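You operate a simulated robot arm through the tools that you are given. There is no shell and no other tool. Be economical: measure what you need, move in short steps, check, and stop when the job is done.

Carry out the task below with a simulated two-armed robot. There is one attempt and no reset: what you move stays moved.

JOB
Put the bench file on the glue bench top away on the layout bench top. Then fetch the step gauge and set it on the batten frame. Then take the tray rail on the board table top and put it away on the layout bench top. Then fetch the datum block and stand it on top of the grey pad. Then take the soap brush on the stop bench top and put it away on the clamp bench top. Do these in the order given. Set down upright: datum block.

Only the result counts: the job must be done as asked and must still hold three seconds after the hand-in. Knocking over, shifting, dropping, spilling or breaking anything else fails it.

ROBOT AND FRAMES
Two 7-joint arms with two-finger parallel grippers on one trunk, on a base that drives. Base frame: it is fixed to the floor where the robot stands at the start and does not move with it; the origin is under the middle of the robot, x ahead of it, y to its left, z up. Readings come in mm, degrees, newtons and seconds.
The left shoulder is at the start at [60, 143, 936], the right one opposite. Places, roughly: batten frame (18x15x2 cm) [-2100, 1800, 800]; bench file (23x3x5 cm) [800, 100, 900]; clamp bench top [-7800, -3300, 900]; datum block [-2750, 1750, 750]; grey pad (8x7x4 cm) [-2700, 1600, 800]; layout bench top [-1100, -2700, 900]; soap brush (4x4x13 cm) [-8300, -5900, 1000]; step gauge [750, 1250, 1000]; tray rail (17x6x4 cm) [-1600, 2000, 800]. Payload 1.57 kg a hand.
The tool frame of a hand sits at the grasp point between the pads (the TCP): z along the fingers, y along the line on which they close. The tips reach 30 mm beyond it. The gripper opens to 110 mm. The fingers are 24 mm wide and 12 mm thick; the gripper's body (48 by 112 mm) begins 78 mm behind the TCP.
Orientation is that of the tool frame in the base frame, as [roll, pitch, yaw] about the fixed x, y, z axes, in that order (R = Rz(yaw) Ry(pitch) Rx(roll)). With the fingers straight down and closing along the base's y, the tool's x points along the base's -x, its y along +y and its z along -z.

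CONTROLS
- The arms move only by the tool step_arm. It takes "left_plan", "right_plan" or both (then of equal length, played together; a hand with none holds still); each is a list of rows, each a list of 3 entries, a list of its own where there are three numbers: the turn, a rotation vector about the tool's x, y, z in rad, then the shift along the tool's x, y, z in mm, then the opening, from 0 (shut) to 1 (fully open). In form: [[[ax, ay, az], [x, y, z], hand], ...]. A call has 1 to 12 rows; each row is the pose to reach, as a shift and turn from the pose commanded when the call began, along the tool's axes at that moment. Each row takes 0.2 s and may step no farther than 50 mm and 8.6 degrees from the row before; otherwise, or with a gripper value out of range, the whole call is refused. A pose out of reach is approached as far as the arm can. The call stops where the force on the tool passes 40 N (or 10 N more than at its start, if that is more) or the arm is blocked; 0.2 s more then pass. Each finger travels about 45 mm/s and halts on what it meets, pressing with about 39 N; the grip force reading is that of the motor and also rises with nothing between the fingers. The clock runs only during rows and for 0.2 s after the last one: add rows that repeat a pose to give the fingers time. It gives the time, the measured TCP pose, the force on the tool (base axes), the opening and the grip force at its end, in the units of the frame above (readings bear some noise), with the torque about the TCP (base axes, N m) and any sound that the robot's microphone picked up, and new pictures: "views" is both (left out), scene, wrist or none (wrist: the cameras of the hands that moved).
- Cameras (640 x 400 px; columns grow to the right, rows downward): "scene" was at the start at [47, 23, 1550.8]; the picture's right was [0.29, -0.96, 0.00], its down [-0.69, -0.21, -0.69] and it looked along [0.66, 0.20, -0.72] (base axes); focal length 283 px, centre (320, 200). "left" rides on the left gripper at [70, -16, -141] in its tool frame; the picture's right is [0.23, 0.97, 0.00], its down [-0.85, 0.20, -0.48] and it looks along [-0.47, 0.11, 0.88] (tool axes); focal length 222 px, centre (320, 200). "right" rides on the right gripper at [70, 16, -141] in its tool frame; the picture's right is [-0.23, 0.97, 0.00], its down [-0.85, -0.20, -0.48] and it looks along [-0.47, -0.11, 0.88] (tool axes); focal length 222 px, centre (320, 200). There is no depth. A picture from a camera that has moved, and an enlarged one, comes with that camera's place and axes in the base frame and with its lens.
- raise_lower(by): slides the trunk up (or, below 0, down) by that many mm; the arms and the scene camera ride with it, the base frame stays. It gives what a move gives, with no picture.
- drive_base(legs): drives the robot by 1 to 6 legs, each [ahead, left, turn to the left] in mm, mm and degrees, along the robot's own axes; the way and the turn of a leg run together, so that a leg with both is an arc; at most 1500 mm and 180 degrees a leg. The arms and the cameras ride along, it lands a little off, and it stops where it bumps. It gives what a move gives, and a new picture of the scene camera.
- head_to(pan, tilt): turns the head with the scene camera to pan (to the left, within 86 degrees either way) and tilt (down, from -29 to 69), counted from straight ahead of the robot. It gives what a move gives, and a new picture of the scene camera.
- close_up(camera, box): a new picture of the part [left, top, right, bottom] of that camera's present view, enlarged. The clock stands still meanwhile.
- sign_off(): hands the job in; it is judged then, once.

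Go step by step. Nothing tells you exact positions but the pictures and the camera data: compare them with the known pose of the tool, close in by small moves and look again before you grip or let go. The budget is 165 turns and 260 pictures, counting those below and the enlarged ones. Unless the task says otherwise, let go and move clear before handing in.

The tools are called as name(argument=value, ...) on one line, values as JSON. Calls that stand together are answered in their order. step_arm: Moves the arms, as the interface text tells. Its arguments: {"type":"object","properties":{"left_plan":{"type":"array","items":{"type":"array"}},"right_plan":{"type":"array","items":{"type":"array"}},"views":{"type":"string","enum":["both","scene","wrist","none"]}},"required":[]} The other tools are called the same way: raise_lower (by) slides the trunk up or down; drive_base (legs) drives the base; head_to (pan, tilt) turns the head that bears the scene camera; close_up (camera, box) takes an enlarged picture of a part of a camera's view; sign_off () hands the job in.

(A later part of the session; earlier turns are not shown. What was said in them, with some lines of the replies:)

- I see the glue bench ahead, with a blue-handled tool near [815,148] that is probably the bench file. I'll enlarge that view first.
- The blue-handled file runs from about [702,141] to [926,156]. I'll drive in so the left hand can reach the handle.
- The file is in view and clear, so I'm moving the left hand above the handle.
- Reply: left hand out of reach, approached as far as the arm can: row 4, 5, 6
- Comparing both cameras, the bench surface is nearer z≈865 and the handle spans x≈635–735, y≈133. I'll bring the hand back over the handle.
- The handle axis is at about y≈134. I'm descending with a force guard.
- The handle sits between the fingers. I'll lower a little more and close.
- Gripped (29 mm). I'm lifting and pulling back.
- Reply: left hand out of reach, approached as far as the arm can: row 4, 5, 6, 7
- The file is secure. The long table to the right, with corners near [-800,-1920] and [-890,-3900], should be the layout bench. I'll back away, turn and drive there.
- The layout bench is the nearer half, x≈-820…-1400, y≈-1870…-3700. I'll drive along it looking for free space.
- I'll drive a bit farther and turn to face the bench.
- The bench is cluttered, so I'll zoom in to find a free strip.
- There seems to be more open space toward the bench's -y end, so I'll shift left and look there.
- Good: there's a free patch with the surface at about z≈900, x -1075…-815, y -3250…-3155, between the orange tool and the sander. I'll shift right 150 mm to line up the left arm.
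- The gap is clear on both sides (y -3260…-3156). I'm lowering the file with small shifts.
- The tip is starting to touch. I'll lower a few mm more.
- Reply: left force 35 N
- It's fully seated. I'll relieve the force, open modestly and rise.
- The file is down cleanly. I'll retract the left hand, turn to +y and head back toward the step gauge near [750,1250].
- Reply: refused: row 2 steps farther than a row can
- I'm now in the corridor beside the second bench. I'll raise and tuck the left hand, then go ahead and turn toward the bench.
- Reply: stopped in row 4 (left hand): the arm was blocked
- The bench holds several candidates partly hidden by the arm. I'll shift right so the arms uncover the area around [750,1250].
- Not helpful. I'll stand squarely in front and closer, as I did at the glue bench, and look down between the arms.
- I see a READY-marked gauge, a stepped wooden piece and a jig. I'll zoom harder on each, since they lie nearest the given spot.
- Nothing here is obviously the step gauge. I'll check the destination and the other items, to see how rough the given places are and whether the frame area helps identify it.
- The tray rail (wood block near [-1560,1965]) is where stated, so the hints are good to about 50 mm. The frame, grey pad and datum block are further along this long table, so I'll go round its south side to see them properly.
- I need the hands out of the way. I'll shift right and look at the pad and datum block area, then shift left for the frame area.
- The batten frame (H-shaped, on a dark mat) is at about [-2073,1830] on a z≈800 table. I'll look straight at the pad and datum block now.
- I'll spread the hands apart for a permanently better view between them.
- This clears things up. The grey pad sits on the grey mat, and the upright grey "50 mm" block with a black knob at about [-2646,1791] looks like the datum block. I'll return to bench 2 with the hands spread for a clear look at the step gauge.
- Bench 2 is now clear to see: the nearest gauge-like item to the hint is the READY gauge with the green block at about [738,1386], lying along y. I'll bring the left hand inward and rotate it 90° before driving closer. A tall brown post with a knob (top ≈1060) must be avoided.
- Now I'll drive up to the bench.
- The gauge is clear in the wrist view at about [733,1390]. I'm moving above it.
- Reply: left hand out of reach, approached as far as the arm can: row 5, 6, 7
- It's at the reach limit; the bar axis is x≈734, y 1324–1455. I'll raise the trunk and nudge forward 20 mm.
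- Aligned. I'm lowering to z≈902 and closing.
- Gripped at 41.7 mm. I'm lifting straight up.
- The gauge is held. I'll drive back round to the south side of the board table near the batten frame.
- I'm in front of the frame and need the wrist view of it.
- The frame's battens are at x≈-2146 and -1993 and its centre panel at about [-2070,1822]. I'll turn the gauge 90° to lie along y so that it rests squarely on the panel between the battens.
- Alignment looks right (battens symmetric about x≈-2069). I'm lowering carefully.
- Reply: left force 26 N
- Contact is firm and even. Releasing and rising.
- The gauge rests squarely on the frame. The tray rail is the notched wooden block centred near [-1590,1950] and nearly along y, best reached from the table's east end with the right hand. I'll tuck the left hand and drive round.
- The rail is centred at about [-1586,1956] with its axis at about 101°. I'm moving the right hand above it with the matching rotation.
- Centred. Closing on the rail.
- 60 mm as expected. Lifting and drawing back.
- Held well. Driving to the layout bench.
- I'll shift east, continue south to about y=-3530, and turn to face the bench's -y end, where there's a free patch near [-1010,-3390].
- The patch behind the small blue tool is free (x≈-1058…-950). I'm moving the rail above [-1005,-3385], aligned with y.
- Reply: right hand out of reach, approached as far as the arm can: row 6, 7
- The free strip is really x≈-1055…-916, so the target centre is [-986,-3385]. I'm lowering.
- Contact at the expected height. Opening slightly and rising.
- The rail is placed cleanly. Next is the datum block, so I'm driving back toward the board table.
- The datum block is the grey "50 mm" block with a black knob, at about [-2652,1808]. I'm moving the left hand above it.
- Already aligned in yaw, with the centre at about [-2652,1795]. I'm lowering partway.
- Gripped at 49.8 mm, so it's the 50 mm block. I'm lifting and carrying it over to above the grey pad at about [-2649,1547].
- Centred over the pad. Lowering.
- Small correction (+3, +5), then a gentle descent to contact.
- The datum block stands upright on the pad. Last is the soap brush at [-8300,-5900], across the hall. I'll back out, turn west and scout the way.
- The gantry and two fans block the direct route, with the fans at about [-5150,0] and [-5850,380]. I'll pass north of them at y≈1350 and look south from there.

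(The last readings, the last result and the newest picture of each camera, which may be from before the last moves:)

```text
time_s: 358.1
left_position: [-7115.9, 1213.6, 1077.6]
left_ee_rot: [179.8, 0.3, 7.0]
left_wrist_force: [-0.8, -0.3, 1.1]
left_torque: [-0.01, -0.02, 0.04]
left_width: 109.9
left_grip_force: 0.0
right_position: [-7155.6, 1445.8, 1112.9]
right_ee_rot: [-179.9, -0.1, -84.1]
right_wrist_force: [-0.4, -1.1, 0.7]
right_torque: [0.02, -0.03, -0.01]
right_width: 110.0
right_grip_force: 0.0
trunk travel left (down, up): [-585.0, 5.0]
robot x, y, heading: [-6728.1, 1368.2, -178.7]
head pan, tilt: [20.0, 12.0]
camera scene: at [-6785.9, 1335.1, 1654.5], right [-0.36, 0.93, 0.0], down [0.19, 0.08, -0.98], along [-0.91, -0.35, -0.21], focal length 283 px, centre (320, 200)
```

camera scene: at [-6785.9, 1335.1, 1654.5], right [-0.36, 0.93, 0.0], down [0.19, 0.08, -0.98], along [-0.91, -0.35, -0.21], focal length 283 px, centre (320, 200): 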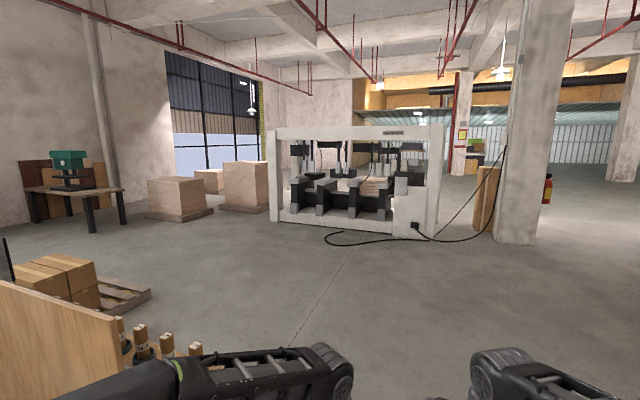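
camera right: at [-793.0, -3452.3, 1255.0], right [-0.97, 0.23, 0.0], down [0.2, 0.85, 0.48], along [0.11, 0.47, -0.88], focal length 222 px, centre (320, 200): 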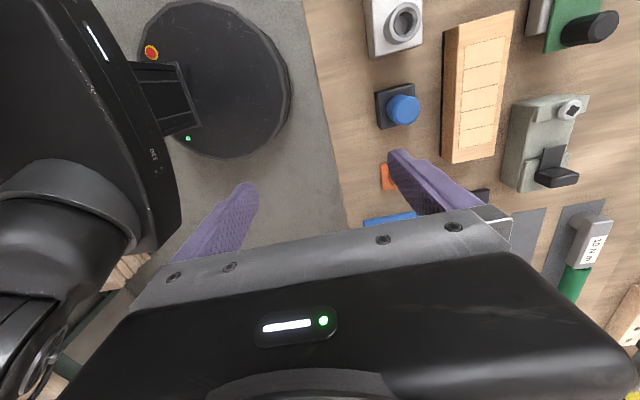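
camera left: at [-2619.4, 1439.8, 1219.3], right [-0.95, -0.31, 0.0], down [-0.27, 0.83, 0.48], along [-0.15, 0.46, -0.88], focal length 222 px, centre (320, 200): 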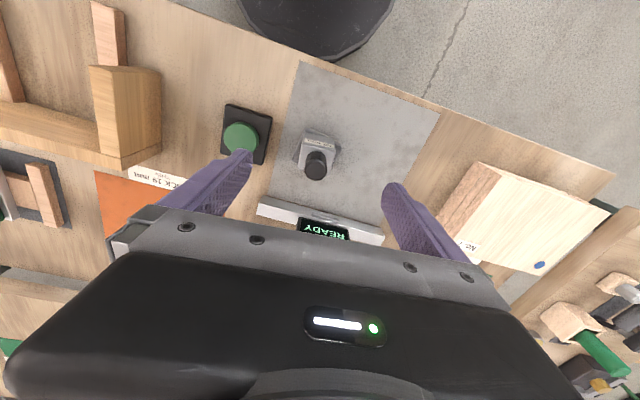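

I can see the destination benches from here: the clamp bench near the middle and the stop bench against the window wall. I'll go west around the panel and pallets, then south at x≈-9200.

drive_base(legs=[[1300, 0, 0], [1200, 150, 0], [0, 0, 90], [1400, 0, 0]])

head_to(pan=20, tilt=15)

```text
time_s: 380.9
left_position: [-9177.8, -607.3, 1077.2]
left_ee_rot: [179.8, 0.3, 92.0]
left_wrist_force: [-0.4, -0.6, 0.2]
left_torque: [0.02, 0.02, 0.0]
left_width: 109.9
left_grip_force: 0.0
right_position: [-9412.9, -627.6, 1113.3]
right_ee_rot: [-179.9, 0.0, 1.1]
right_wrist_force: [0.0, -0.4, 0.3]
right_torque: [0.01, -0.02, -0.03]
right_width: 110.0
right_grip_force: 0.0
trunk travel left (down, up): [-585.0, 5.0]
robot x, y, heading: [-9298.1, -206.5, -93.7]
head pan, tilt: [20.0, 12.0]
camera scene: at [-9271.4, -268.0, 1654.4], right [-0.96, -0.28, 0.0], down [-0.06, 0.2, -0.98], along [0.28, -0.94, -0.21], focal length 283 px, centre (320, 200)
```

scene: 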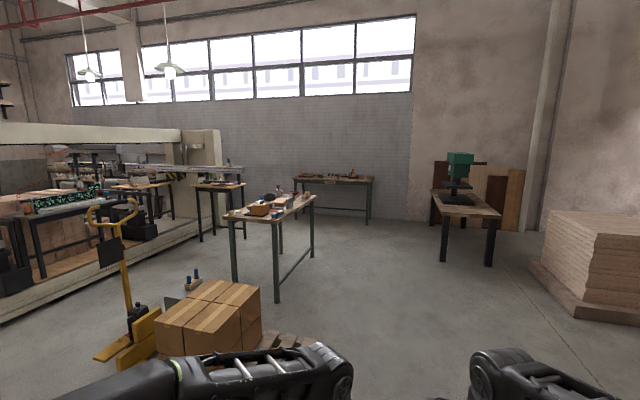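

```text
time_s: 381.5
left_position: [-9178.8, -606.9, 1076.4]
left_ee_rot: [179.8, 0.3, 92.0]
left_wrist_force: [0.8, 1.5, 0.0]
left_torque: [0.02, -0.02, 0.01]
left_width: 110.0
left_grip_force: 0.0
right_position: [-9413.7, -627.4, 1112.8]
right_ee_rot: [-180.0, 0.0, 1.1]
right_wrist_force: [-0.3, -0.1, -0.7]
right_torque: [-0.02, -0.02, -0.02]
right_width: 109.8
right_grip_force: 0.1
trunk travel left (down, up): [-585.0, 5.0]
robot x, y, heading: [-9298.6, -209.4, -93.8]
head pan, tilt: [20.0, 15.0]
camera scene: at [-9271.3, -267.7, 1649.6], right [-0.96, -0.28, 0.0], down [-0.07, 0.25, -0.97], along [0.27, -0.93, -0.26], focal length 283 px, centre (320, 200)
```

scene: 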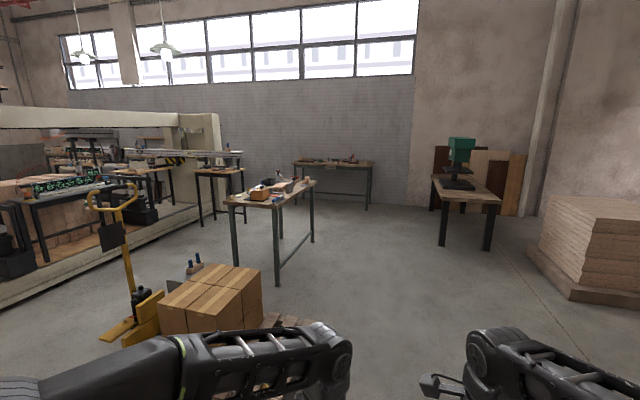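

The clamp bench is the freestanding table at x≈-8100…-7500, and the stop bench is at the wall behind it. Driving south.

drive_base(legs=[[1450, 120, 4], [1450, 150, 0], [1400, 250, 0]])

head_to(pan=15, tilt=25)

head_to(pan=86, tilt=25)

```text
time_s: 402.1
left_position: [-8590.8, -4866.5, 1076.8]
left_ee_rot: [179.8, 0.2, 99.0]
left_wrist_force: [0.0, -0.4, 0.4]
left_torque: [-0.01, -0.01, -0.04]
left_width: 110.0
left_grip_force: 0.0
right_position: [-8822.3, -4914.5, 1113.4]
right_ee_rot: [-180.0, 0.0, 8.0]
right_wrist_force: [0.0, 0.3, -0.8]
right_torque: [0.02, -0.03, 0.01]
right_width: 109.9
right_grip_force: 0.0
trunk travel left (down, up): [-585.0, 5.0]
robot x, y, heading: [-8763.3, -4485.8, -86.8]
head pan, tilt: [20.0, 15.0]
camera scene: at [-8724.6, -4540.7, 1649.6], right [-0.92, -0.39, 0.0], down [-0.1, 0.24, -0.97], along [0.38, -0.89, -0.26], focal length 283 px, centre (320, 200)
```

scene: 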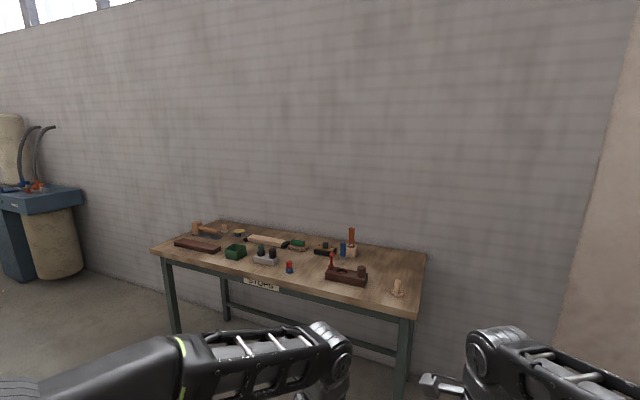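

```text
time_s: 402.9
left_position: [-8591.4, -4864.9, 1077.7]
left_ee_rot: [179.8, 0.3, 99.2]
left_wrist_force: [-0.2, -0.2, 0.2]
left_torque: [-0.02, 0.0, -0.02]
left_width: 109.9
left_grip_force: 0.1
right_position: [-8822.1, -4913.4, 1112.7]
right_ee_rot: [180.0, 0.0, 8.0]
right_wrist_force: [-0.3, -0.3, 0.7]
right_torque: [0.03, 0.04, 0.01]
right_width: 109.7
right_grip_force: 0.1
trunk travel left (down, up): [-585.0, 5.0]
robot x, y, heading: [-8761.5, -4483.9, -86.9]
head pan, tilt: [15.0, 25.0]
camera scene: at [-8732.7, -4542.0, 1633.4], right [-0.95, -0.31, 0.0], down [-0.13, 0.4, -0.91], along [0.28, -0.86, -0.42], focal length 283 px, centre (320, 200)
```

scene: 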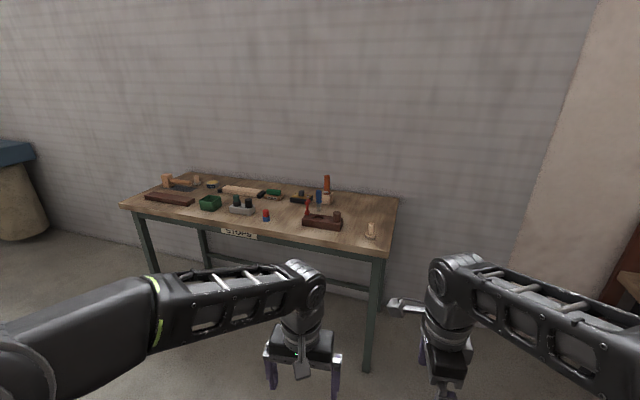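

```text
time_s: 404.3
left_position: [-8592.3, -4866.5, 1077.5]
left_ee_rot: [179.8, 0.2, 99.0]
left_wrist_force: [-1.3, -0.5, 0.2]
left_torque: [-0.01, -0.01, 0.01]
left_width: 110.0
left_grip_force: 0.0
right_position: [-8821.6, -4913.5, 1112.6]
right_ee_rot: [-180.0, 0.0, 8.0]
right_wrist_force: [0.5, -0.5, -0.2]
right_torque: [0.0, -0.01, -0.01]
right_width: 110.0
right_grip_force: 0.1
trunk travel left (down, up): [-585.0, 5.0]
robot x, y, heading: [-8756.7, -4480.8, -86.6]
head pan, tilt: [85.9, 25.0]
camera scene: at [-8669.4, -4455.9, 1633.3], right [-0.01, -1.0, 0.0], down [-0.42, 0.01, -0.91], along [0.91, -0.01, -0.42], focal length 283 px, centre (320, 200)
```

scene: 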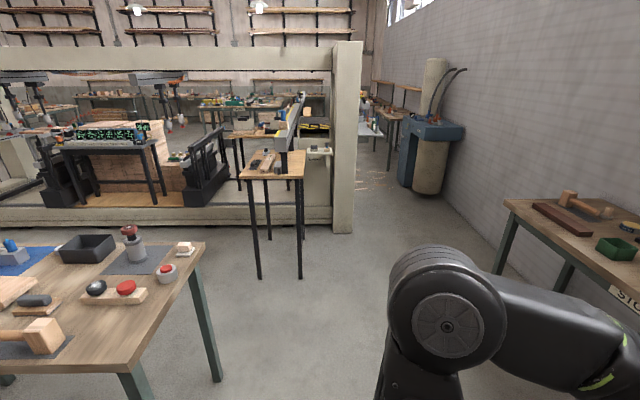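

The stop bench front edge is at y≈-5642. An upright brush-like item with a red-brown handle is near [-8293,-6000]. I'll drive closer.

drive_base(legs=[[0, 330, -3], [690, 0, 0]])

head_to(pan=5, tilt=38)

close_up(camera="scene", box=[190, 120, 430, 270])

```text
time_s: 409.9
left_position: [-8281.6, -5561.8, 1077.8]
left_ee_rot: [179.8, 0.3, 96.0]
left_wrist_force: [0.1, 0.8, 0.2]
left_torque: [0.0, -0.01, 0.01]
left_width: 110.1
left_grip_force: 0.1
right_position: [-8514.0, -5596.0, 1113.6]
right_ee_rot: [-180.0, 0.0, 4.9]
right_wrist_force: [0.8, 0.4, 0.1]
right_torque: [0.0, -0.02, 0.01]
right_width: 109.9
right_grip_force: 0.1
trunk travel left (down, up): [-585.0, 5.0]
robot x, y, heading: [-8429.3, -5171.4, -89.8]
head pan, tilt: [85.9, 25.0]
camera scene: at [-8337.1, -5148.3, 1633.4], right [-0.07, -1.0, 0.0], down [-0.42, 0.03, -0.91], along [0.9, -0.06, -0.42], focal length 283 px, centre (320, 200)
```

scene: 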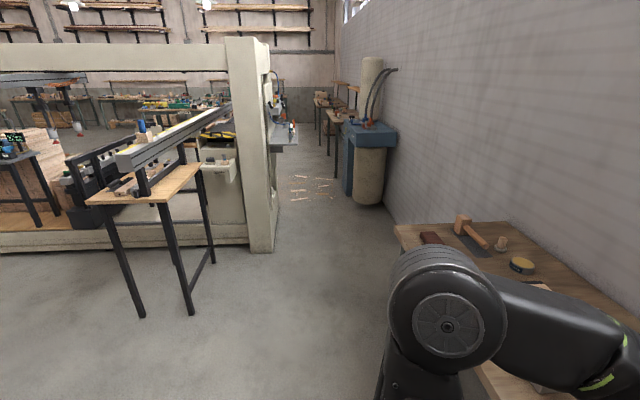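

```text
time_s: 411.4
left_position: [-8282.8, -5561.2, 1078.0]
left_ee_rot: [179.8, 0.2, 95.9]
left_wrist_force: [-0.8, 0.0, 0.5]
left_torque: [0.02, 0.0, 0.02]
left_width: 110.0
left_grip_force: 0.0
right_position: [-8514.6, -5597.3, 1112.7]
right_ee_rot: [180.0, 0.0, 5.0]
right_wrist_force: [-0.3, 0.2, 0.0]
right_torque: [-0.01, 0.02, -0.01]
right_width: 110.0
right_grip_force: 0.1
trunk travel left (down, up): [-585.0, 5.0]
robot x, y, heading: [-8431.8, -5171.7, -90.0]
head pan, tilt: [5.0, 38.0]
camera scene: at [-8421.3, -5227.2, 1613.0], right [-1.0, -0.09, 0.0], down [-0.06, 0.61, -0.79], along [0.07, -0.78, -0.62], focal length 283 px, centre (320, 200)
```

scene: 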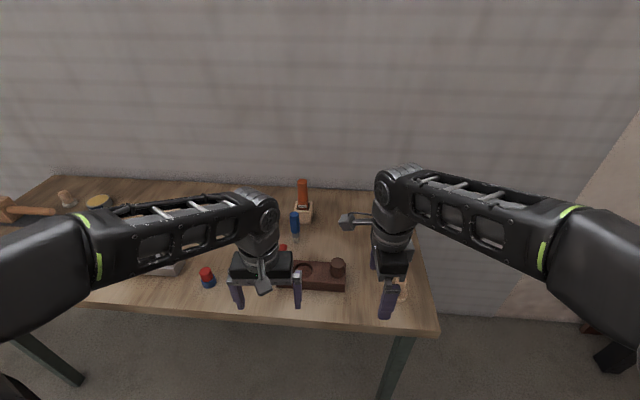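

```text
2.67 times, centred on (310, 195) of scene
camera zoom: at [-8421.3, -5227.2, 1613.0], right [-1.0, -0.09, 0.0], down [-0.06, 0.61, -0.79], along [0.07, -0.78, -0.62], focal length 755 px, centre (347, 213)
```

zoom: 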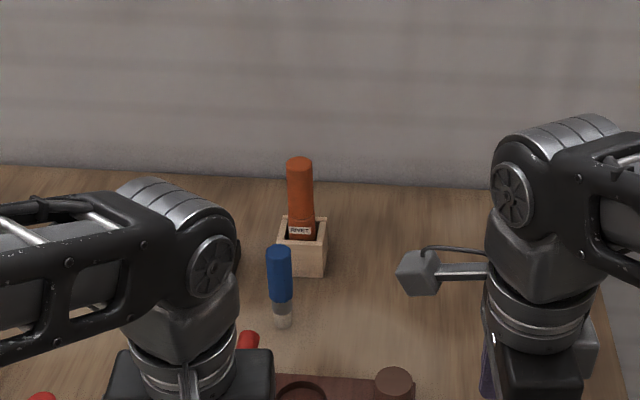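

The soap brush is the blue-handled upright one with pale bristles at [-8279,-5895], z 900–1033. I'll drive 100 mm closer and bring the left hand above it.

drive_base(legs=[[100, 0, 0]])

step_arm(left_plan=[[[0, 0, 0.03], [-30, -3, -8], 1], [[0, 0, 0.06], [-65, -6, -16], 1], [[0, 0, 0.1], [-100, -9, -20], 1], [[0, 0, 0.1], [-130, -12, -20], 1], [[0, 0, 0.1], [-150, -14, -20], 1], [[0, 0, 0.1], [-150, -14, -20], 1]])

```text
time_s: 412.6
left_position: [-8282.6, -5664.7, 1077.1]
left_ee_rot: [179.8, 0.2, 95.8]
left_wrist_force: [-0.1, -0.6, 0.0]
left_torque: [0.02, -0.03, -0.03]
left_width: 110.2
left_grip_force: 0.0
right_position: [-8514.8, -5698.8, 1112.0]
right_ee_rot: [-179.9, -0.1, 4.8]
right_wrist_force: [0.5, -0.6, -0.1]
right_torque: [0.05, -0.01, -0.01]
right_width: 110.0
right_grip_force: 0.1
trunk travel left (down, up): [-585.0, 5.0]
robot x, y, heading: [-8430.5, -5273.3, -90.2]
head pan, tilt: [5.0, 38.0]
camera scene: at [-8421.3, -5330.8, 1612.9], right [-1.0, -0.09, 0.0], down [-0.05, 0.61, -0.79], along [0.07, -0.78, -0.62], focal length 283 px, centre (320, 200)
```

scene: 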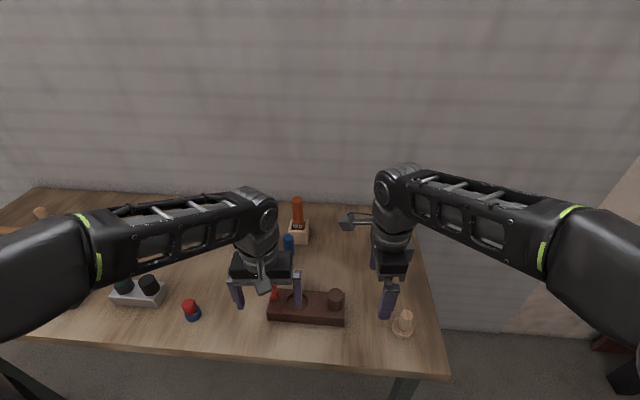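

```text
time_s: 414.0
left_position: [-8282.4, -5814.2, 1096.5]
left_ee_rot: [179.8, 0.3, 90.1]
left_wrist_force: [-0.3, -0.3, -0.6]
left_torque: [0.01, 0.03, 0.04]
left_width: 110.1
left_grip_force: 0.1
right_position: [-8513.6, -5697.7, 1112.6]
right_ee_rot: [179.9, 0.0, 4.8]
right_wrist_force: [0.0, 0.2, 0.3]
right_torque: [0.01, 0.03, 0.01]
right_width: 110.0
right_grip_force: 0.1
trunk travel left (down, up): [-585.0, 5.0]
robot x, y, heading: [-8424.3, -5271.9, -89.9]
head pan, tilt: [5.0, 38.0]
camera scene: at [-8421.2, -5328.6, 1613.0], right [-1.0, -0.09, 0.0], down [-0.05, 0.61, -0.79], along [0.07, -0.79, -0.62], focal length 283 px, centre (320, 200)
camera left: at [-8300.1, -5744.7, 1237.9], right [0.97, 0.23, 0.0], down [0.2, -0.85, 0.48], along [0.11, -0.47, -0.88], focal length 222 px, centre (320, 200)
```

scene: 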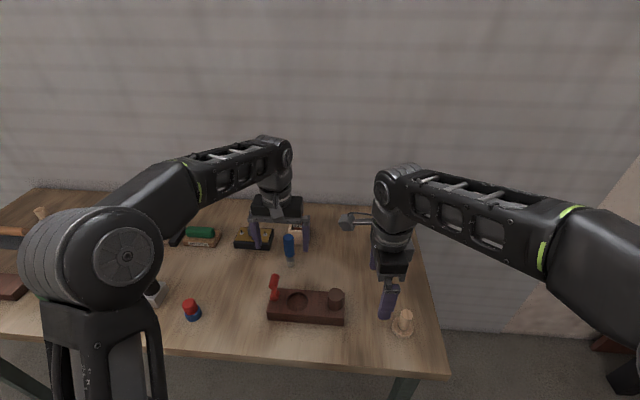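
left: 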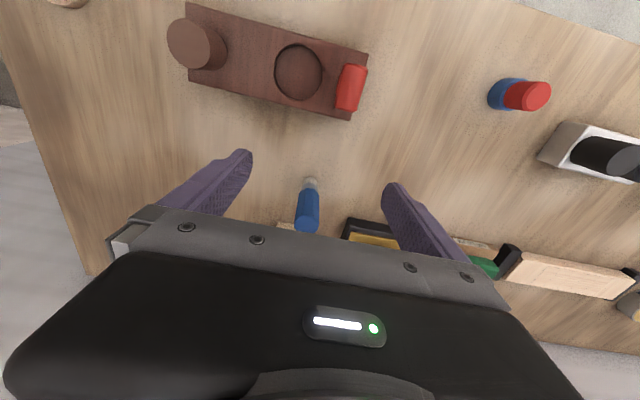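

step_arm(left_plan=[[[0, 0, 0], [-40, 1, 0], 1], [[0, 0, 0], [-78, 1, 0], 1], [[0, 0, 0], [-78, 1, 0], 1]], views="wrist")

close_up(camera="scene", box=[220, 180, 360, 300])

```text
time_s: 414.8
left_position: [-8278.3, -5884.6, 1098.0]
left_ee_rot: [179.8, 0.4, 90.1]
left_wrist_force: [0.0, 0.1, -0.1]
left_torque: [0.0, 0.02, 0.04]
left_width: 110.0
left_grip_force: 0.2
left hand out of reach, approached as far as the arm can: row 2, 3
right_position: [-8513.0, -5697.7, 1112.7]
right_ee_rot: [180.0, 0.0, 4.9]
right_wrist_force: [-0.3, 0.7, -0.9]
right_torque: [0.02, 0.01, 0.04]
right_width: 110.3
right_grip_force: 0.1
trunk travel left (down, up): [-585.0, 5.0]
robot x, y, heading: [-8430.2, -5274.6, -90.1]
head pan, tilt: [5.0, 38.0]
camera left: at [-8296.8, -5814.3, 1239.2], right [0.97, 0.23, 0.0], down [0.2, -0.85, 0.48], along [0.11, -0.47, -0.87], focal length 222 px, centre (320, 200)
```

left: 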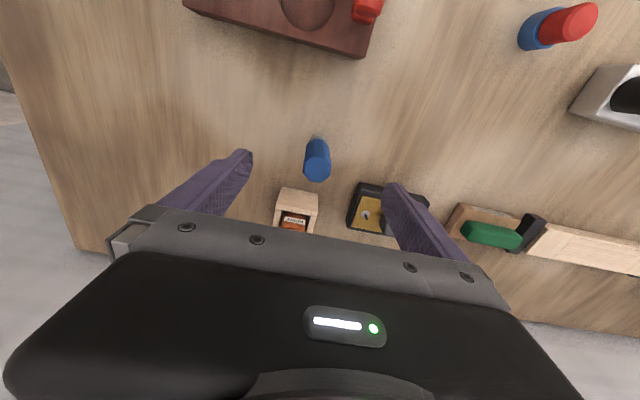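

```text
3.33 times, centred on (290, 240) of scene
camera zoom: at [-8420.6, -5329.1, 1613.0], right [-1.0, -0.09, 0.0], down [-0.05, 0.61, -0.79], along [0.07, -0.78, -0.62], focal length 944 px, centre (420, 67)
```

zoom: 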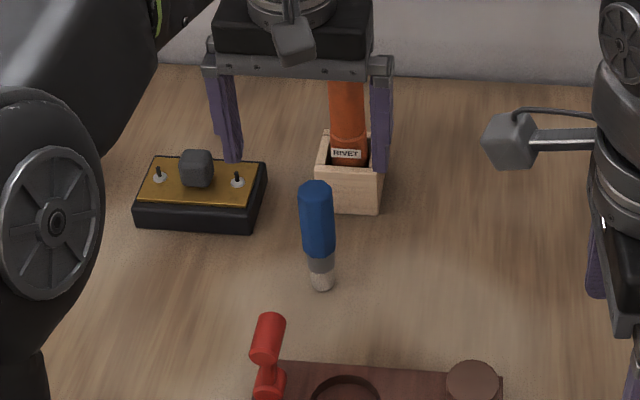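

Over the brush (centre ≈[-8281,-5892]). Descending with it between the fingers.

step_arm(left_plan=[[[0, 0, 0], [0, -3, 40], 1], [[0, 0, 0], [-6, -3, 80], 1], [[0, 0, 0], [-6, -3, 110], 1], [[0, 0, 0], [-6, -3, 110], 1]], views="wrist")

close_up(camera="scene", box=[220, 180, 360, 300])

```text
time_s: 415.8
left_position: [-8282.7, -5886.3, 988.6]
left_ee_rot: [179.7, 0.3, 90.2]
left_wrist_force: [0.7, 0.9, -0.6]
left_torque: [-0.02, 0.02, -0.01]
left_width: 110.2
left_grip_force: 0.0
right_position: [-8514.9, -5698.2, 1113.4]
right_ee_rot: [179.9, 0.0, 4.8]
right_wrist_force: [0.3, -0.2, 0.0]
right_torque: [0.01, 0.0, 0.0]
right_width: 110.1
right_grip_force: 0.1
trunk travel left (down, up): [-585.0, 5.0]
robot x, y, heading: [-8425.8, -5272.5, -90.1]
head pan, tilt: [5.0, 38.0]
camera left: at [-8300.4, -5817.2, 1129.9], right [0.97, 0.23, 0.0], down [0.2, -0.85, 0.48], along [0.11, -0.47, -0.88], focal length 222 px, centre (320, 200)
```

left: 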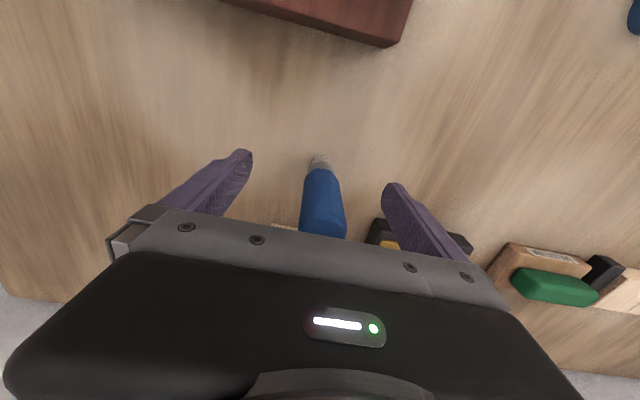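

```text
3.33 times, centred on (290, 240) of scene
camera zoom: at [-8421.4, -5328.9, 1613.0], right [-1.0, -0.09, 0.0], down [-0.05, 0.61, -0.79], along [0.07, -0.78, -0.62], focal length 944 px, centre (420, 67)
```

zoom: 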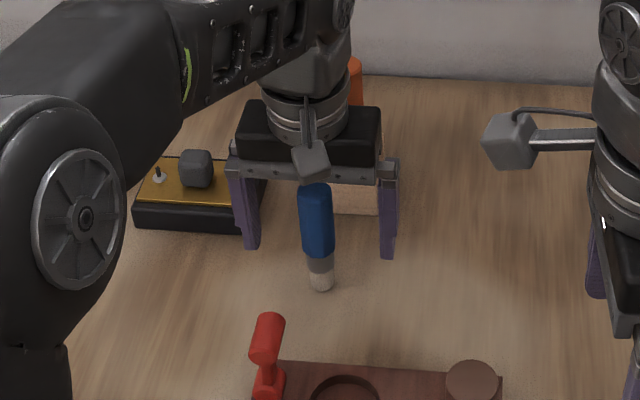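

step_arm(left_plan=[[[0, 0, 0], [-4, 0, 6], 1], [[0, 0, 0], [-4, 0, 8], 0.75], [[0, 0, 0], [-4, 0, 8], 0.5], [[0, 0, 0], [-4, 0, 8], 0.25], [[0, 0, 0], [-4, 0, 8], 0], [[0, 0, 0], [-4, 0, 8], 0], [[0, 0, 0], [-4, 0, 8], 0], [[0, 0, 0], [-4, 0, 8], 0], [[0, 0, 0], [-4, 0, 8], 0]], views="wrist")

```text
time_s: 417.8
left_position: [-8280.9, -5890.6, 981.4]
left_ee_rot: [179.6, 0.3, 90.1]
left_wrist_force: [1.6, 0.1, 1.5]
left_torque: [0.04, -0.16, 0.0]
left_width: 29.7
left_grip_force: 39.2
right_position: [-8514.5, -5698.4, 1113.5]
right_ee_rot: [-180.0, 0.0, 4.8]
right_wrist_force: [0.5, -0.4, 0.3]
right_torque: [0.0, 0.02, -0.09]
right_width: 110.2
right_grip_force: 0.0
trunk travel left (down, up): [-585.0, 5.0]
robot x, y, heading: [-8426.2, -5275.5, -90.0]
head pan, tilt: [5.0, 38.0]
camera left: at [-8301.0, -5821.0, 1122.6], right [0.97, 0.23, 0.0], down [0.2, -0.85, 0.48], along [0.11, -0.47, -0.88], focal length 222 px, centre (320, 200)
```

left: 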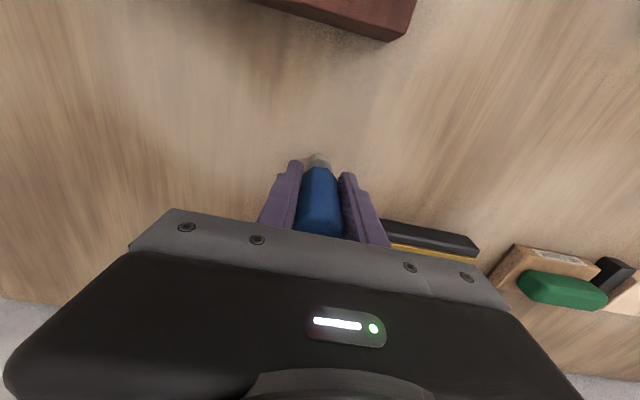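

Gripped. Lifting, then drawing back.

step_arm(left_plan=[[[0, 0, 0], [0, 0, -30], 0], [[0, 0, 0], [0, 0, -70], 0], [[0, 0, 0], [5, 0, -110], 0], [[0, 0, 0], [35, 0, -140], 0], [[0, 0, 0], [75, 0, -155], 0], [[0, 0, 0], [115, 0, -155], 0], [[0, 0, 0], [160, 0, -155], 0], [[0, 0, 0], [205, 0, -155], 0], [[0, 0, 0], [230, 0, -155], 0]])

```text
time_s: 419.8
left_position: [-8281.2, -5662.6, 1133.7]
left_ee_rot: [179.7, 0.4, 90.2]
left_wrist_force: [0.3, 0.3, -1.0]
left_torque: [-0.01, -0.03, 0.02]
left_width: 29.5
left_grip_force: 38.5
right_position: [-8515.5, -5698.0, 1111.7]
right_ee_rot: [180.0, 0.0, 4.7]
right_wrist_force: [-0.3, 0.0, -0.2]
right_torque: [-0.03, -0.01, 0.01]
right_width: 109.9
right_grip_force: 0.1
trunk travel left (down, up): [-585.0, 5.0]
robot x, y, heading: [-8425.3, -5272.1, -90.0]
head pan, tilt: [5.0, 38.0]
camera scene: at [-8421.2, -5328.6, 1613.0], right [-1.0, -0.09, 0.0], down [-0.05, 0.61, -0.79], along [0.07, -0.79, -0.62], focal length 283 px, centre (320, 200)
camera left: at [-8299.4, -5592.1, 1274.2], right [0.97, 0.23, 0.0], down [0.2, -0.85, 0.48], along [0.11, -0.47, -0.88], focal length 222 px, centre (320, 200)
```

scene: 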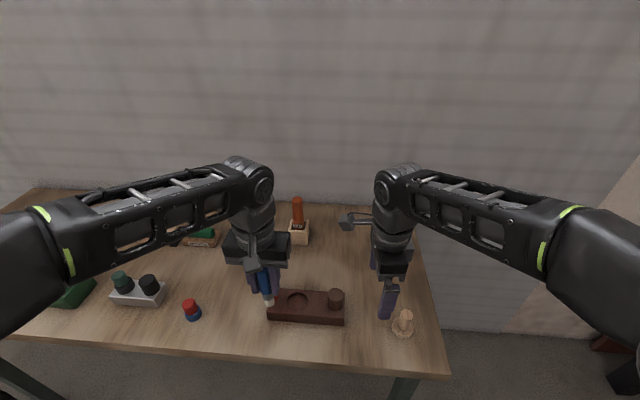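
left: 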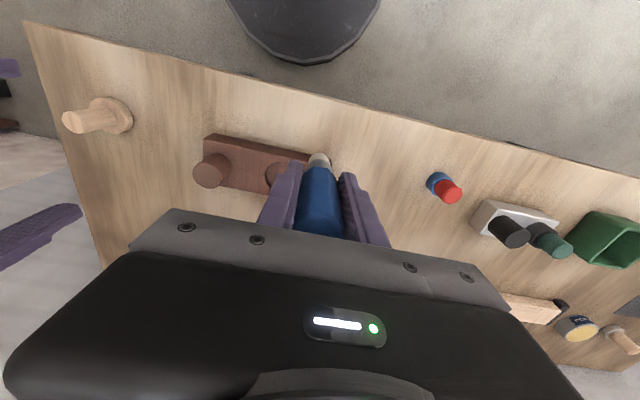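

The brush is held clear. I'll back away and turn round to face the clamp bench's south end.

drive_base(legs=[[-500, 0, 0], [0, 0, 180], [0, -450, 0]])

head_to(pan=0, tilt=36)

```text
time_s: 432.2
left_position: [-8110.5, -4411.1, 1134.6]
left_ee_rot: [179.7, 0.4, -93.3]
left_wrist_force: [0.0, -0.2, -0.6]
left_torque: [0.02, -0.01, 0.04]
left_width: 29.3
left_grip_force: 39.0
right_position: [-7875.3, -4387.8, 1112.5]
right_ee_rot: [-180.0, 0.0, -178.5]
right_wrist_force: [0.3, 0.4, 0.9]
right_torque: [-0.02, 0.01, 0.01]
right_width: 110.2
right_grip_force: 0.1
trunk travel left (down, up): [-585.0, 5.0]
robot x, y, heading: [-7988.9, -4808.7, 86.8]
head pan, tilt: [5.0, 38.0]
camera scene: at [-7990.0, -4751.1, 1613.0], right [1.0, 0.03, 0.0], down [0.02, -0.62, -0.79], along [-0.02, 0.79, -0.62], focal length 283 px, centre (320, 200)
```

scene: 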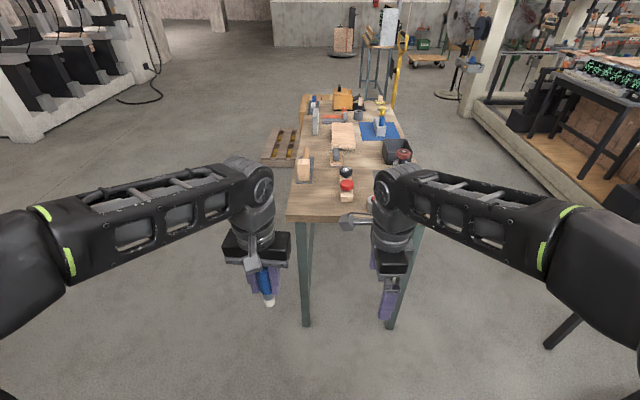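

```text
time_s: 432.9
left_position: [-8110.7, -4409.2, 1133.7]
left_ee_rot: [179.8, 0.3, -93.2]
left_wrist_force: [-0.1, -1.1, -1.5]
left_torque: [0.02, 0.01, 0.0]
left_width: 29.9
left_grip_force: 38.5
right_position: [-7876.5, -4388.6, 1112.6]
right_ee_rot: [180.0, 0.0, -178.5]
right_wrist_force: [-0.5, 1.1, -0.9]
right_torque: [0.03, 0.01, -0.04]
right_width: 109.8
right_grip_force: 0.1
trunk travel left (down, up): [-585.0, 5.0]
robot x, y, heading: [-7988.2, -4803.8, 86.6]
head pan, tilt: [0.0, 36.0]
camera scene: at [-7983.6, -4750.0, 1616.0], right [1.0, -0.06, 0.0], down [-0.03, -0.59, -0.81], along [0.05, 0.81, -0.59], focal length 283 px, centre (320, 200)
```

scene: 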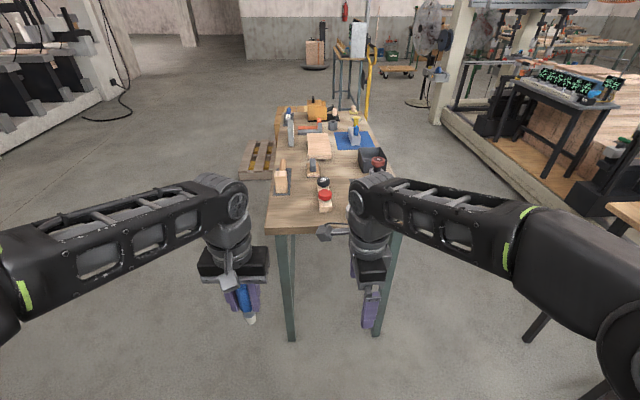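

The clamp bench's south-west corner area (x -8120…-7990, y -3930…-3740) is free. Driving up to it.

drive_base(legs=[[430, -50, 3]])

close_up(camera="scene", box=[200, 190, 420, 330])

close_up(camera="left", box=[0, 0, 640, 400])

```text
time_s: 435.5
left_position: [-8069.6, -3988.0, 1132.3]
left_ee_rot: [179.7, 0.2, -90.1]
left_wrist_force: [0.1, 0.2, -0.3]
left_torque: [-0.03, 0.01, -0.01]
left_width: 29.2
left_grip_force: 39.2
right_position: [-7835.3, -3954.9, 1113.6]
right_ee_rot: [-179.9, 0.0, -175.6]
right_wrist_force: [-0.1, -0.2, -0.6]
right_torque: [0.0, 0.0, -0.01]
right_width: 109.8
right_grip_force: 0.0
trunk travel left (down, up): [-585.0, 5.0]
robot x, y, heading: [-7921.8, -4382.1, 89.7]
head pan, tilt: [0.0, 36.0]
camera scene: at [-7923.5, -4321.8, 1616.0], right [1.0, -0.01, 0.0], down [0.0, -0.59, -0.81], along [0.0, 0.81, -0.59], focal length 283 px, centre (320, 200)
```

scene: 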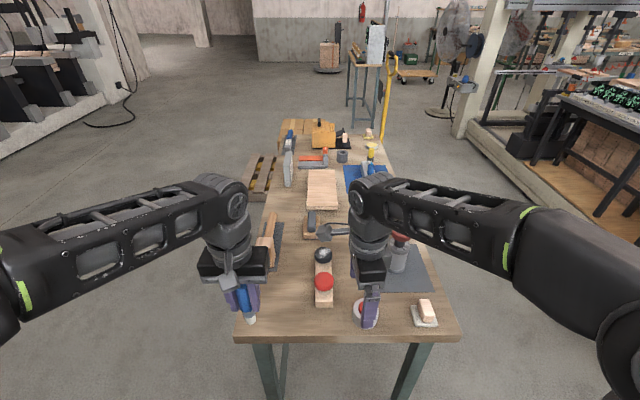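

```text
2.86 times, centred on (310, 260) of scene
camera zoom: at [-7923.5, -4321.8, 1616.0], right [1.0, -0.01, 0.0], down [0.0, -0.59, -0.81], along [0.0, 0.81, -0.59], focal length 809 px, centre (349, 29)
```

zoom: 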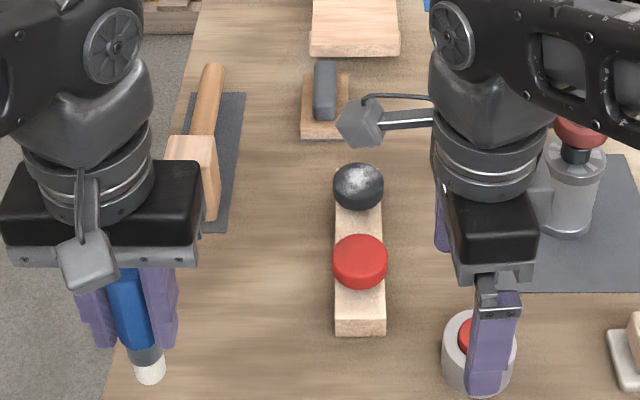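

```text
1.00 times, centred on (320, 200) of left
camera zoom: at [-8053.6, -4059.4, 1274.1], right [-0.97, -0.22, 0.0], down [-0.19, 0.85, 0.48], along [-0.11, 0.47, -0.88], focal length 222 px, centre (320, 200)
```

zoom: 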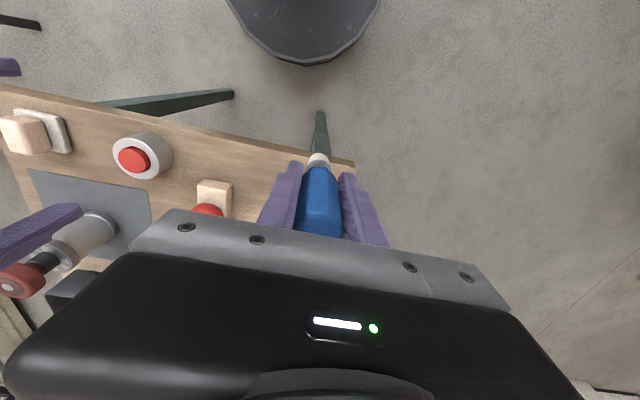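

step_arm(left_plan=[[[0, 0, 0], [-40, -9, 10], 0], [[0, 0, 0], [-80, -18, 30], 0], [[0, 0, 0], [-120, -27, 60], 0], [[0, 0, 0], [-158, -35, 92], 0], [[0, 0, 0], [-158, -35, 92], 0]])

close_up(camera="scene", box=[200, 190, 420, 330])

```text
refused: row 3 steps farther than a row can; nothing moved
```

```text
2.86 times, centred on (310, 260) of scene
camera zoom: at [-7923.5, -4321.8, 1616.0], right [1.0, -0.01, 0.0], down [0.0, -0.59, -0.81], along [0.0, 0.81, -0.59], focal length 809 px, centre (349, 29)
```

zoom: 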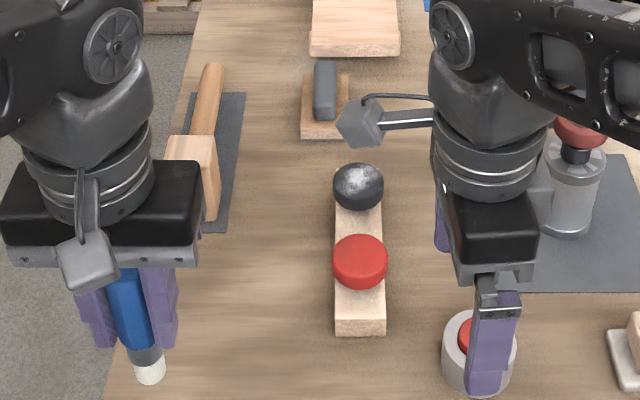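

The rows stepped too far. I'm repeating the move in shorter steps to above [-8035,-3830].

step_arm(left_plan=[[[0, 0, 0], [-32, -7, 8], 0], [[0, 0, 0], [-64, -14, 20], 0], [[0, 0, 0], [-96, -21, 35], 0], [[0, 0, 0], [-128, -28, 55], 0], [[0, 0, 0], [-150, -33, 75], 0], [[0, 0, 0], [-158, -35, 92], 0], [[0, 0, 0], [-158, -35, 92], 0]])

close_up(camera="scene", box=[200, 190, 420, 330])

```text
time_s: 437.1
left_position: [-8031.9, -3832.9, 1040.3]
left_ee_rot: [179.7, 0.4, -90.2]
left_wrist_force: [0.7, 0.5, -1.3]
left_torque: [-0.03, 0.02, -0.01]
left_width: 29.3
left_grip_force: 39.0
right_position: [-7836.2, -3956.3, 1113.5]
right_ee_rot: [-180.0, 0.0, -175.4]
right_wrist_force: [-0.4, 0.7, -1.0]
right_torque: [0.05, 0.05, 0.0]
right_width: 110.0
right_grip_force: 0.1
trunk travel left (down, up): [-585.0, 5.0]
robot x, y, heading: [-7924.8, -4381.8, 89.9]
head pan, tilt: [0.0, 36.0]
camera scene: at [-7923.6, -4323.0, 1616.1], right [1.0, -0.01, 0.0], down [0.0, -0.59, -0.81], along [0.0, 0.81, -0.59], focal length 283 px, centre (320, 200)
camera left: at [-8016.4, -3902.5, 1182.2], right [-0.97, -0.22, 0.0], down [-0.19, 0.85, 0.48], along [-0.11, 0.47, -0.88], focal length 222 px, centre (320, 200)
```

scene: 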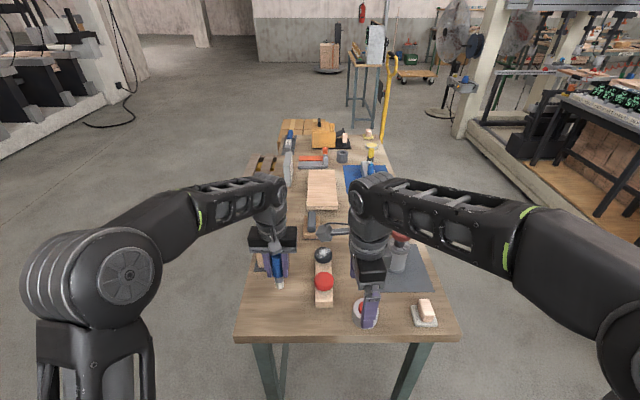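
left: 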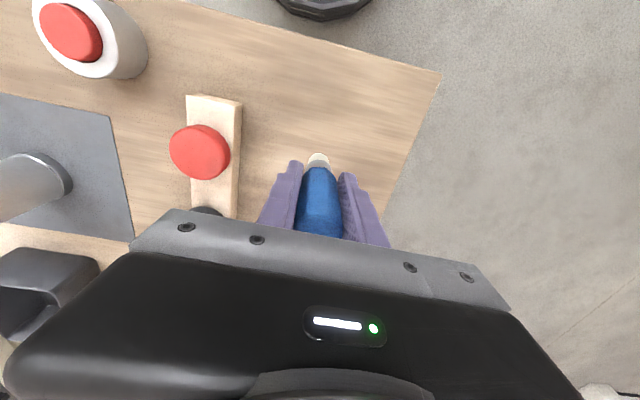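

```text
2.86 times, centred on (310, 260) of scene
camera zoom: at [-7923.6, -4323.0, 1616.1], right [1.0, -0.01, 0.0], down [0.0, -0.59, -0.81], along [0.0, 0.81, -0.59], focal length 809 px, centre (349, 29)
```

zoom: 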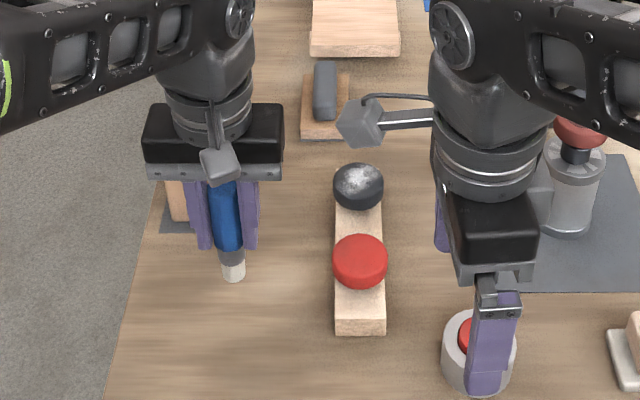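

Clear spot. Lowering.

step_arm(left_plan=[[[0, 0, 0], [5, 0, 25], 0], [[0, 0, 0], [5, 0, 45], 0], [[0, 0, 0], [5, 0, 52], 0], [[0, 0, 0], [5, 0, 56], 0], [[0, 0, 0], [5, 0, 60], 0], [[0, 0, 0], [5, 0, 63], 0]], views="none")

```text
time_s: 438.5
left_position: [-8033.9, -3836.7, 983.6]
left_ee_rot: [179.8, 0.7, -90.2]
left_wrist_force: [-3.5, -3.7, 32.3]
left_torque: [-0.16, 0.17, 0.01]
left_width: 29.5
left_grip_force: 38.7
right_position: [-7834.7, -3957.2, 1114.5]
right_ee_rot: [179.9, 0.0, -175.5]
right_wrist_force: [-0.6, -0.2, 0.7]
right_torque: [0.0, -0.03, 0.0]
right_width: 110.1
right_grip_force: 0.1
trunk travel left (down, up): [-585.0, 5.0]
robot x, y, heading: [-7923.7, -4380.8, 89.8]
head pan, tilt: [0.0, 36.0]
```

Contact. I'll ease off, open and check that it stands before rising.

step_arm(left_plan=[[[0, 0, 0], [0, 0, -3], 0], [[0, 0, 0], [0, 0, -5], 0], [[0, 0, 0], [0, 0, -5], 0.2], [[0, 0, 0], [0, 0, -5], 0.4], [[0, 0, 0], [0, 0, -5], 0.6], [[0, 0, 0], [0, 0, -5], 0.8], [[0, 0, 0], [0, 0, -5], 1], [[0, 0, 0], [0, 0, -5], 1], [[0, 0, 0], [0, 0, -5], 1]], views="wrist")

close_up(camera="scene", box=[200, 190, 420, 330])

```text
time_s: 440.5
left_position: [-8034.6, -3836.4, 984.8]
left_ee_rot: [179.7, 0.3, -90.1]
left_wrist_force: [-0.3, -0.9, 0.2]
left_torque: [-0.01, -0.04, 0.02]
left_width: 109.9
left_grip_force: 0.2
right_position: [-7834.4, -3956.6, 1112.7]
right_ee_rot: [180.0, 0.0, -175.5]
right_wrist_force: [-0.6, -0.1, -0.5]
right_torque: [-0.02, -0.01, -0.02]
right_width: 110.0
right_grip_force: 0.0
trunk travel left (down, up): [-585.0, 5.0]
robot x, y, heading: [-7923.8, -4384.0, 89.6]
head pan, tilt: [0.0, 36.0]
camera left: at [-8018.7, -3907.1, 1125.4], right [-0.97, -0.22, 0.0], down [-0.19, 0.85, 0.48], along [-0.11, 0.47, -0.88], focal length 222 px, centre (320, 200)
```

left: 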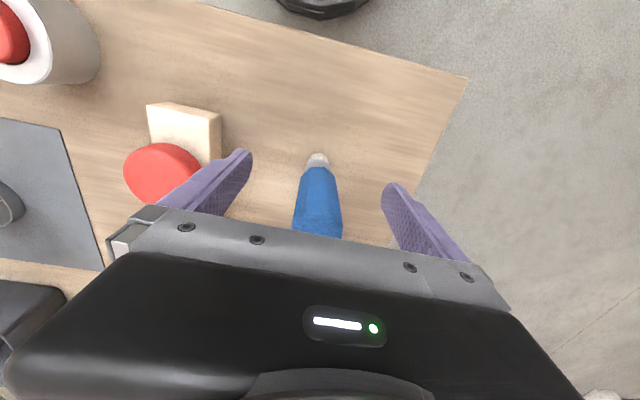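

```text
2.86 times, centred on (310, 260) of scene
camera zoom: at [-7923.6, -4322.8, 1616.0], right [1.0, -0.01, 0.0], down [0.0, -0.59, -0.81], along [0.0, 0.81, -0.59], focal length 809 px, centre (349, 29)
```

zoom: 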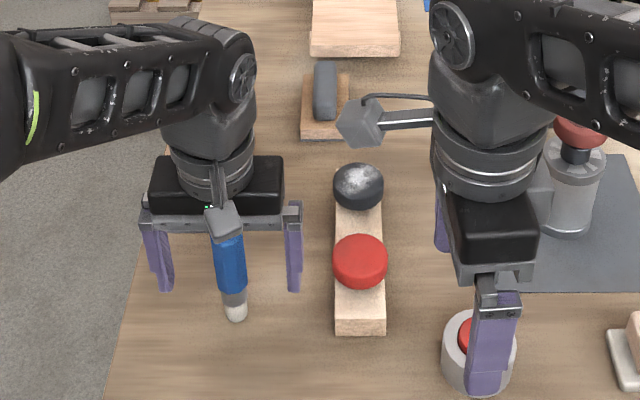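

It stands on its own. Rising straight up to clear.

step_arm(left_plan=[[[0, 0, 0], [0, 0, -25], 1], [[0, 0, 0], [0, 0, -60], 1], [[0, 0, 0], [0, 0, -100], 1], [[0, 0, 0], [0, 0, -135], 1], [[0, 0, 0], [35, 0, -145], 1], [[0, 0, 0], [80, 0, -145], 1], [[0, 0, 0], [125, 0, -145], 1]], views="scene")

close_up(camera="scene", box=[200, 190, 420, 330])

```text
time_s: 442.1
left_position: [-8030.3, -3967.4, 1126.6]
left_ee_rot: [179.6, 0.4, -90.3]
left_wrist_force: [0.5, -0.7, 1.0]
left_torque: [0.01, 0.0, 0.0]
left_width: 110.2
left_grip_force: 0.0
right_position: [-7835.9, -3957.3, 1112.8]
right_ee_rot: [-180.0, 0.1, -175.6]
right_wrist_force: [0.6, 0.6, -0.2]
right_torque: [0.01, 0.0, 0.0]
right_width: 110.1
right_grip_force: 0.1
trunk travel left (down, up): [-585.0, 5.0]
robot x, y, heading: [-7921.3, -4383.0, 89.5]
head pan, tilt: [0.0, 36.0]
camera scene: at [-7923.9, -4324.7, 1616.1], right [1.0, -0.01, 0.0], down [0.0, -0.59, -0.81], along [0.0, 0.81, -0.59], focal length 283 px, centre (320, 200)
```

scene: 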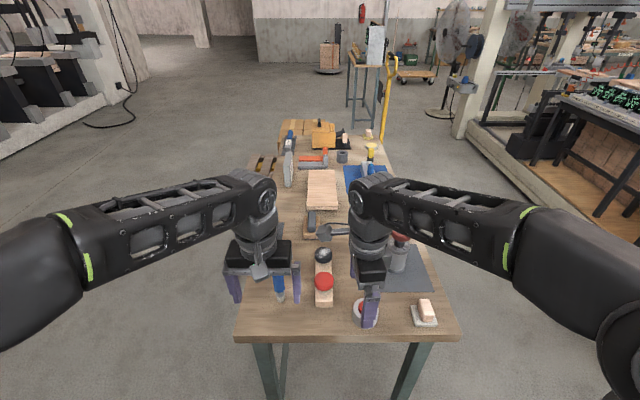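

```text
2.86 times, centred on (310, 260) of scene
camera zoom: at [-7923.9, -4324.7, 1616.1], right [1.0, -0.01, 0.0], down [0.0, -0.59, -0.81], along [0.0, 0.81, -0.59], focal length 809 px, centre (349, 29)
```

zoom: 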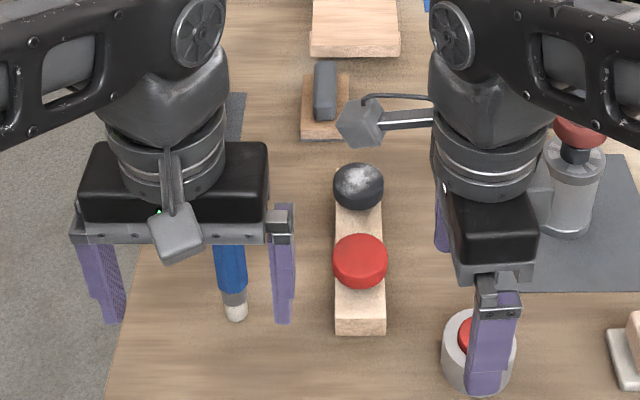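

The brush stands on the clamp bench and both hands are clear, so all five items are placed. Handing in.

sign_off()

```text
The job is handed in.
```

I placed all five items in the order given and handed the job in. I'm not certain that the piece I put on the batten frame is the step gauge.

- **Bench file:** on the layout bench top.
- **Step gauge:** on the batten frame. I took it to be the bar with the READY display and green block, the closest match to your rough position. It sat about 170 mm away from that position.
- **Tray rail:** on the layout bench top.
- **Datum block:** upright on the grey pad. I took it to be the grey block marked "50 mm" with a black knob. A smaller wood-and-metal piece lay slightly nearer the position you gave, but the 50 mm block fitted the name better.
- **Soap brush:** standing on the clamp bench top.

The pictures and force readings showed no sign of anything else being knocked or moved.
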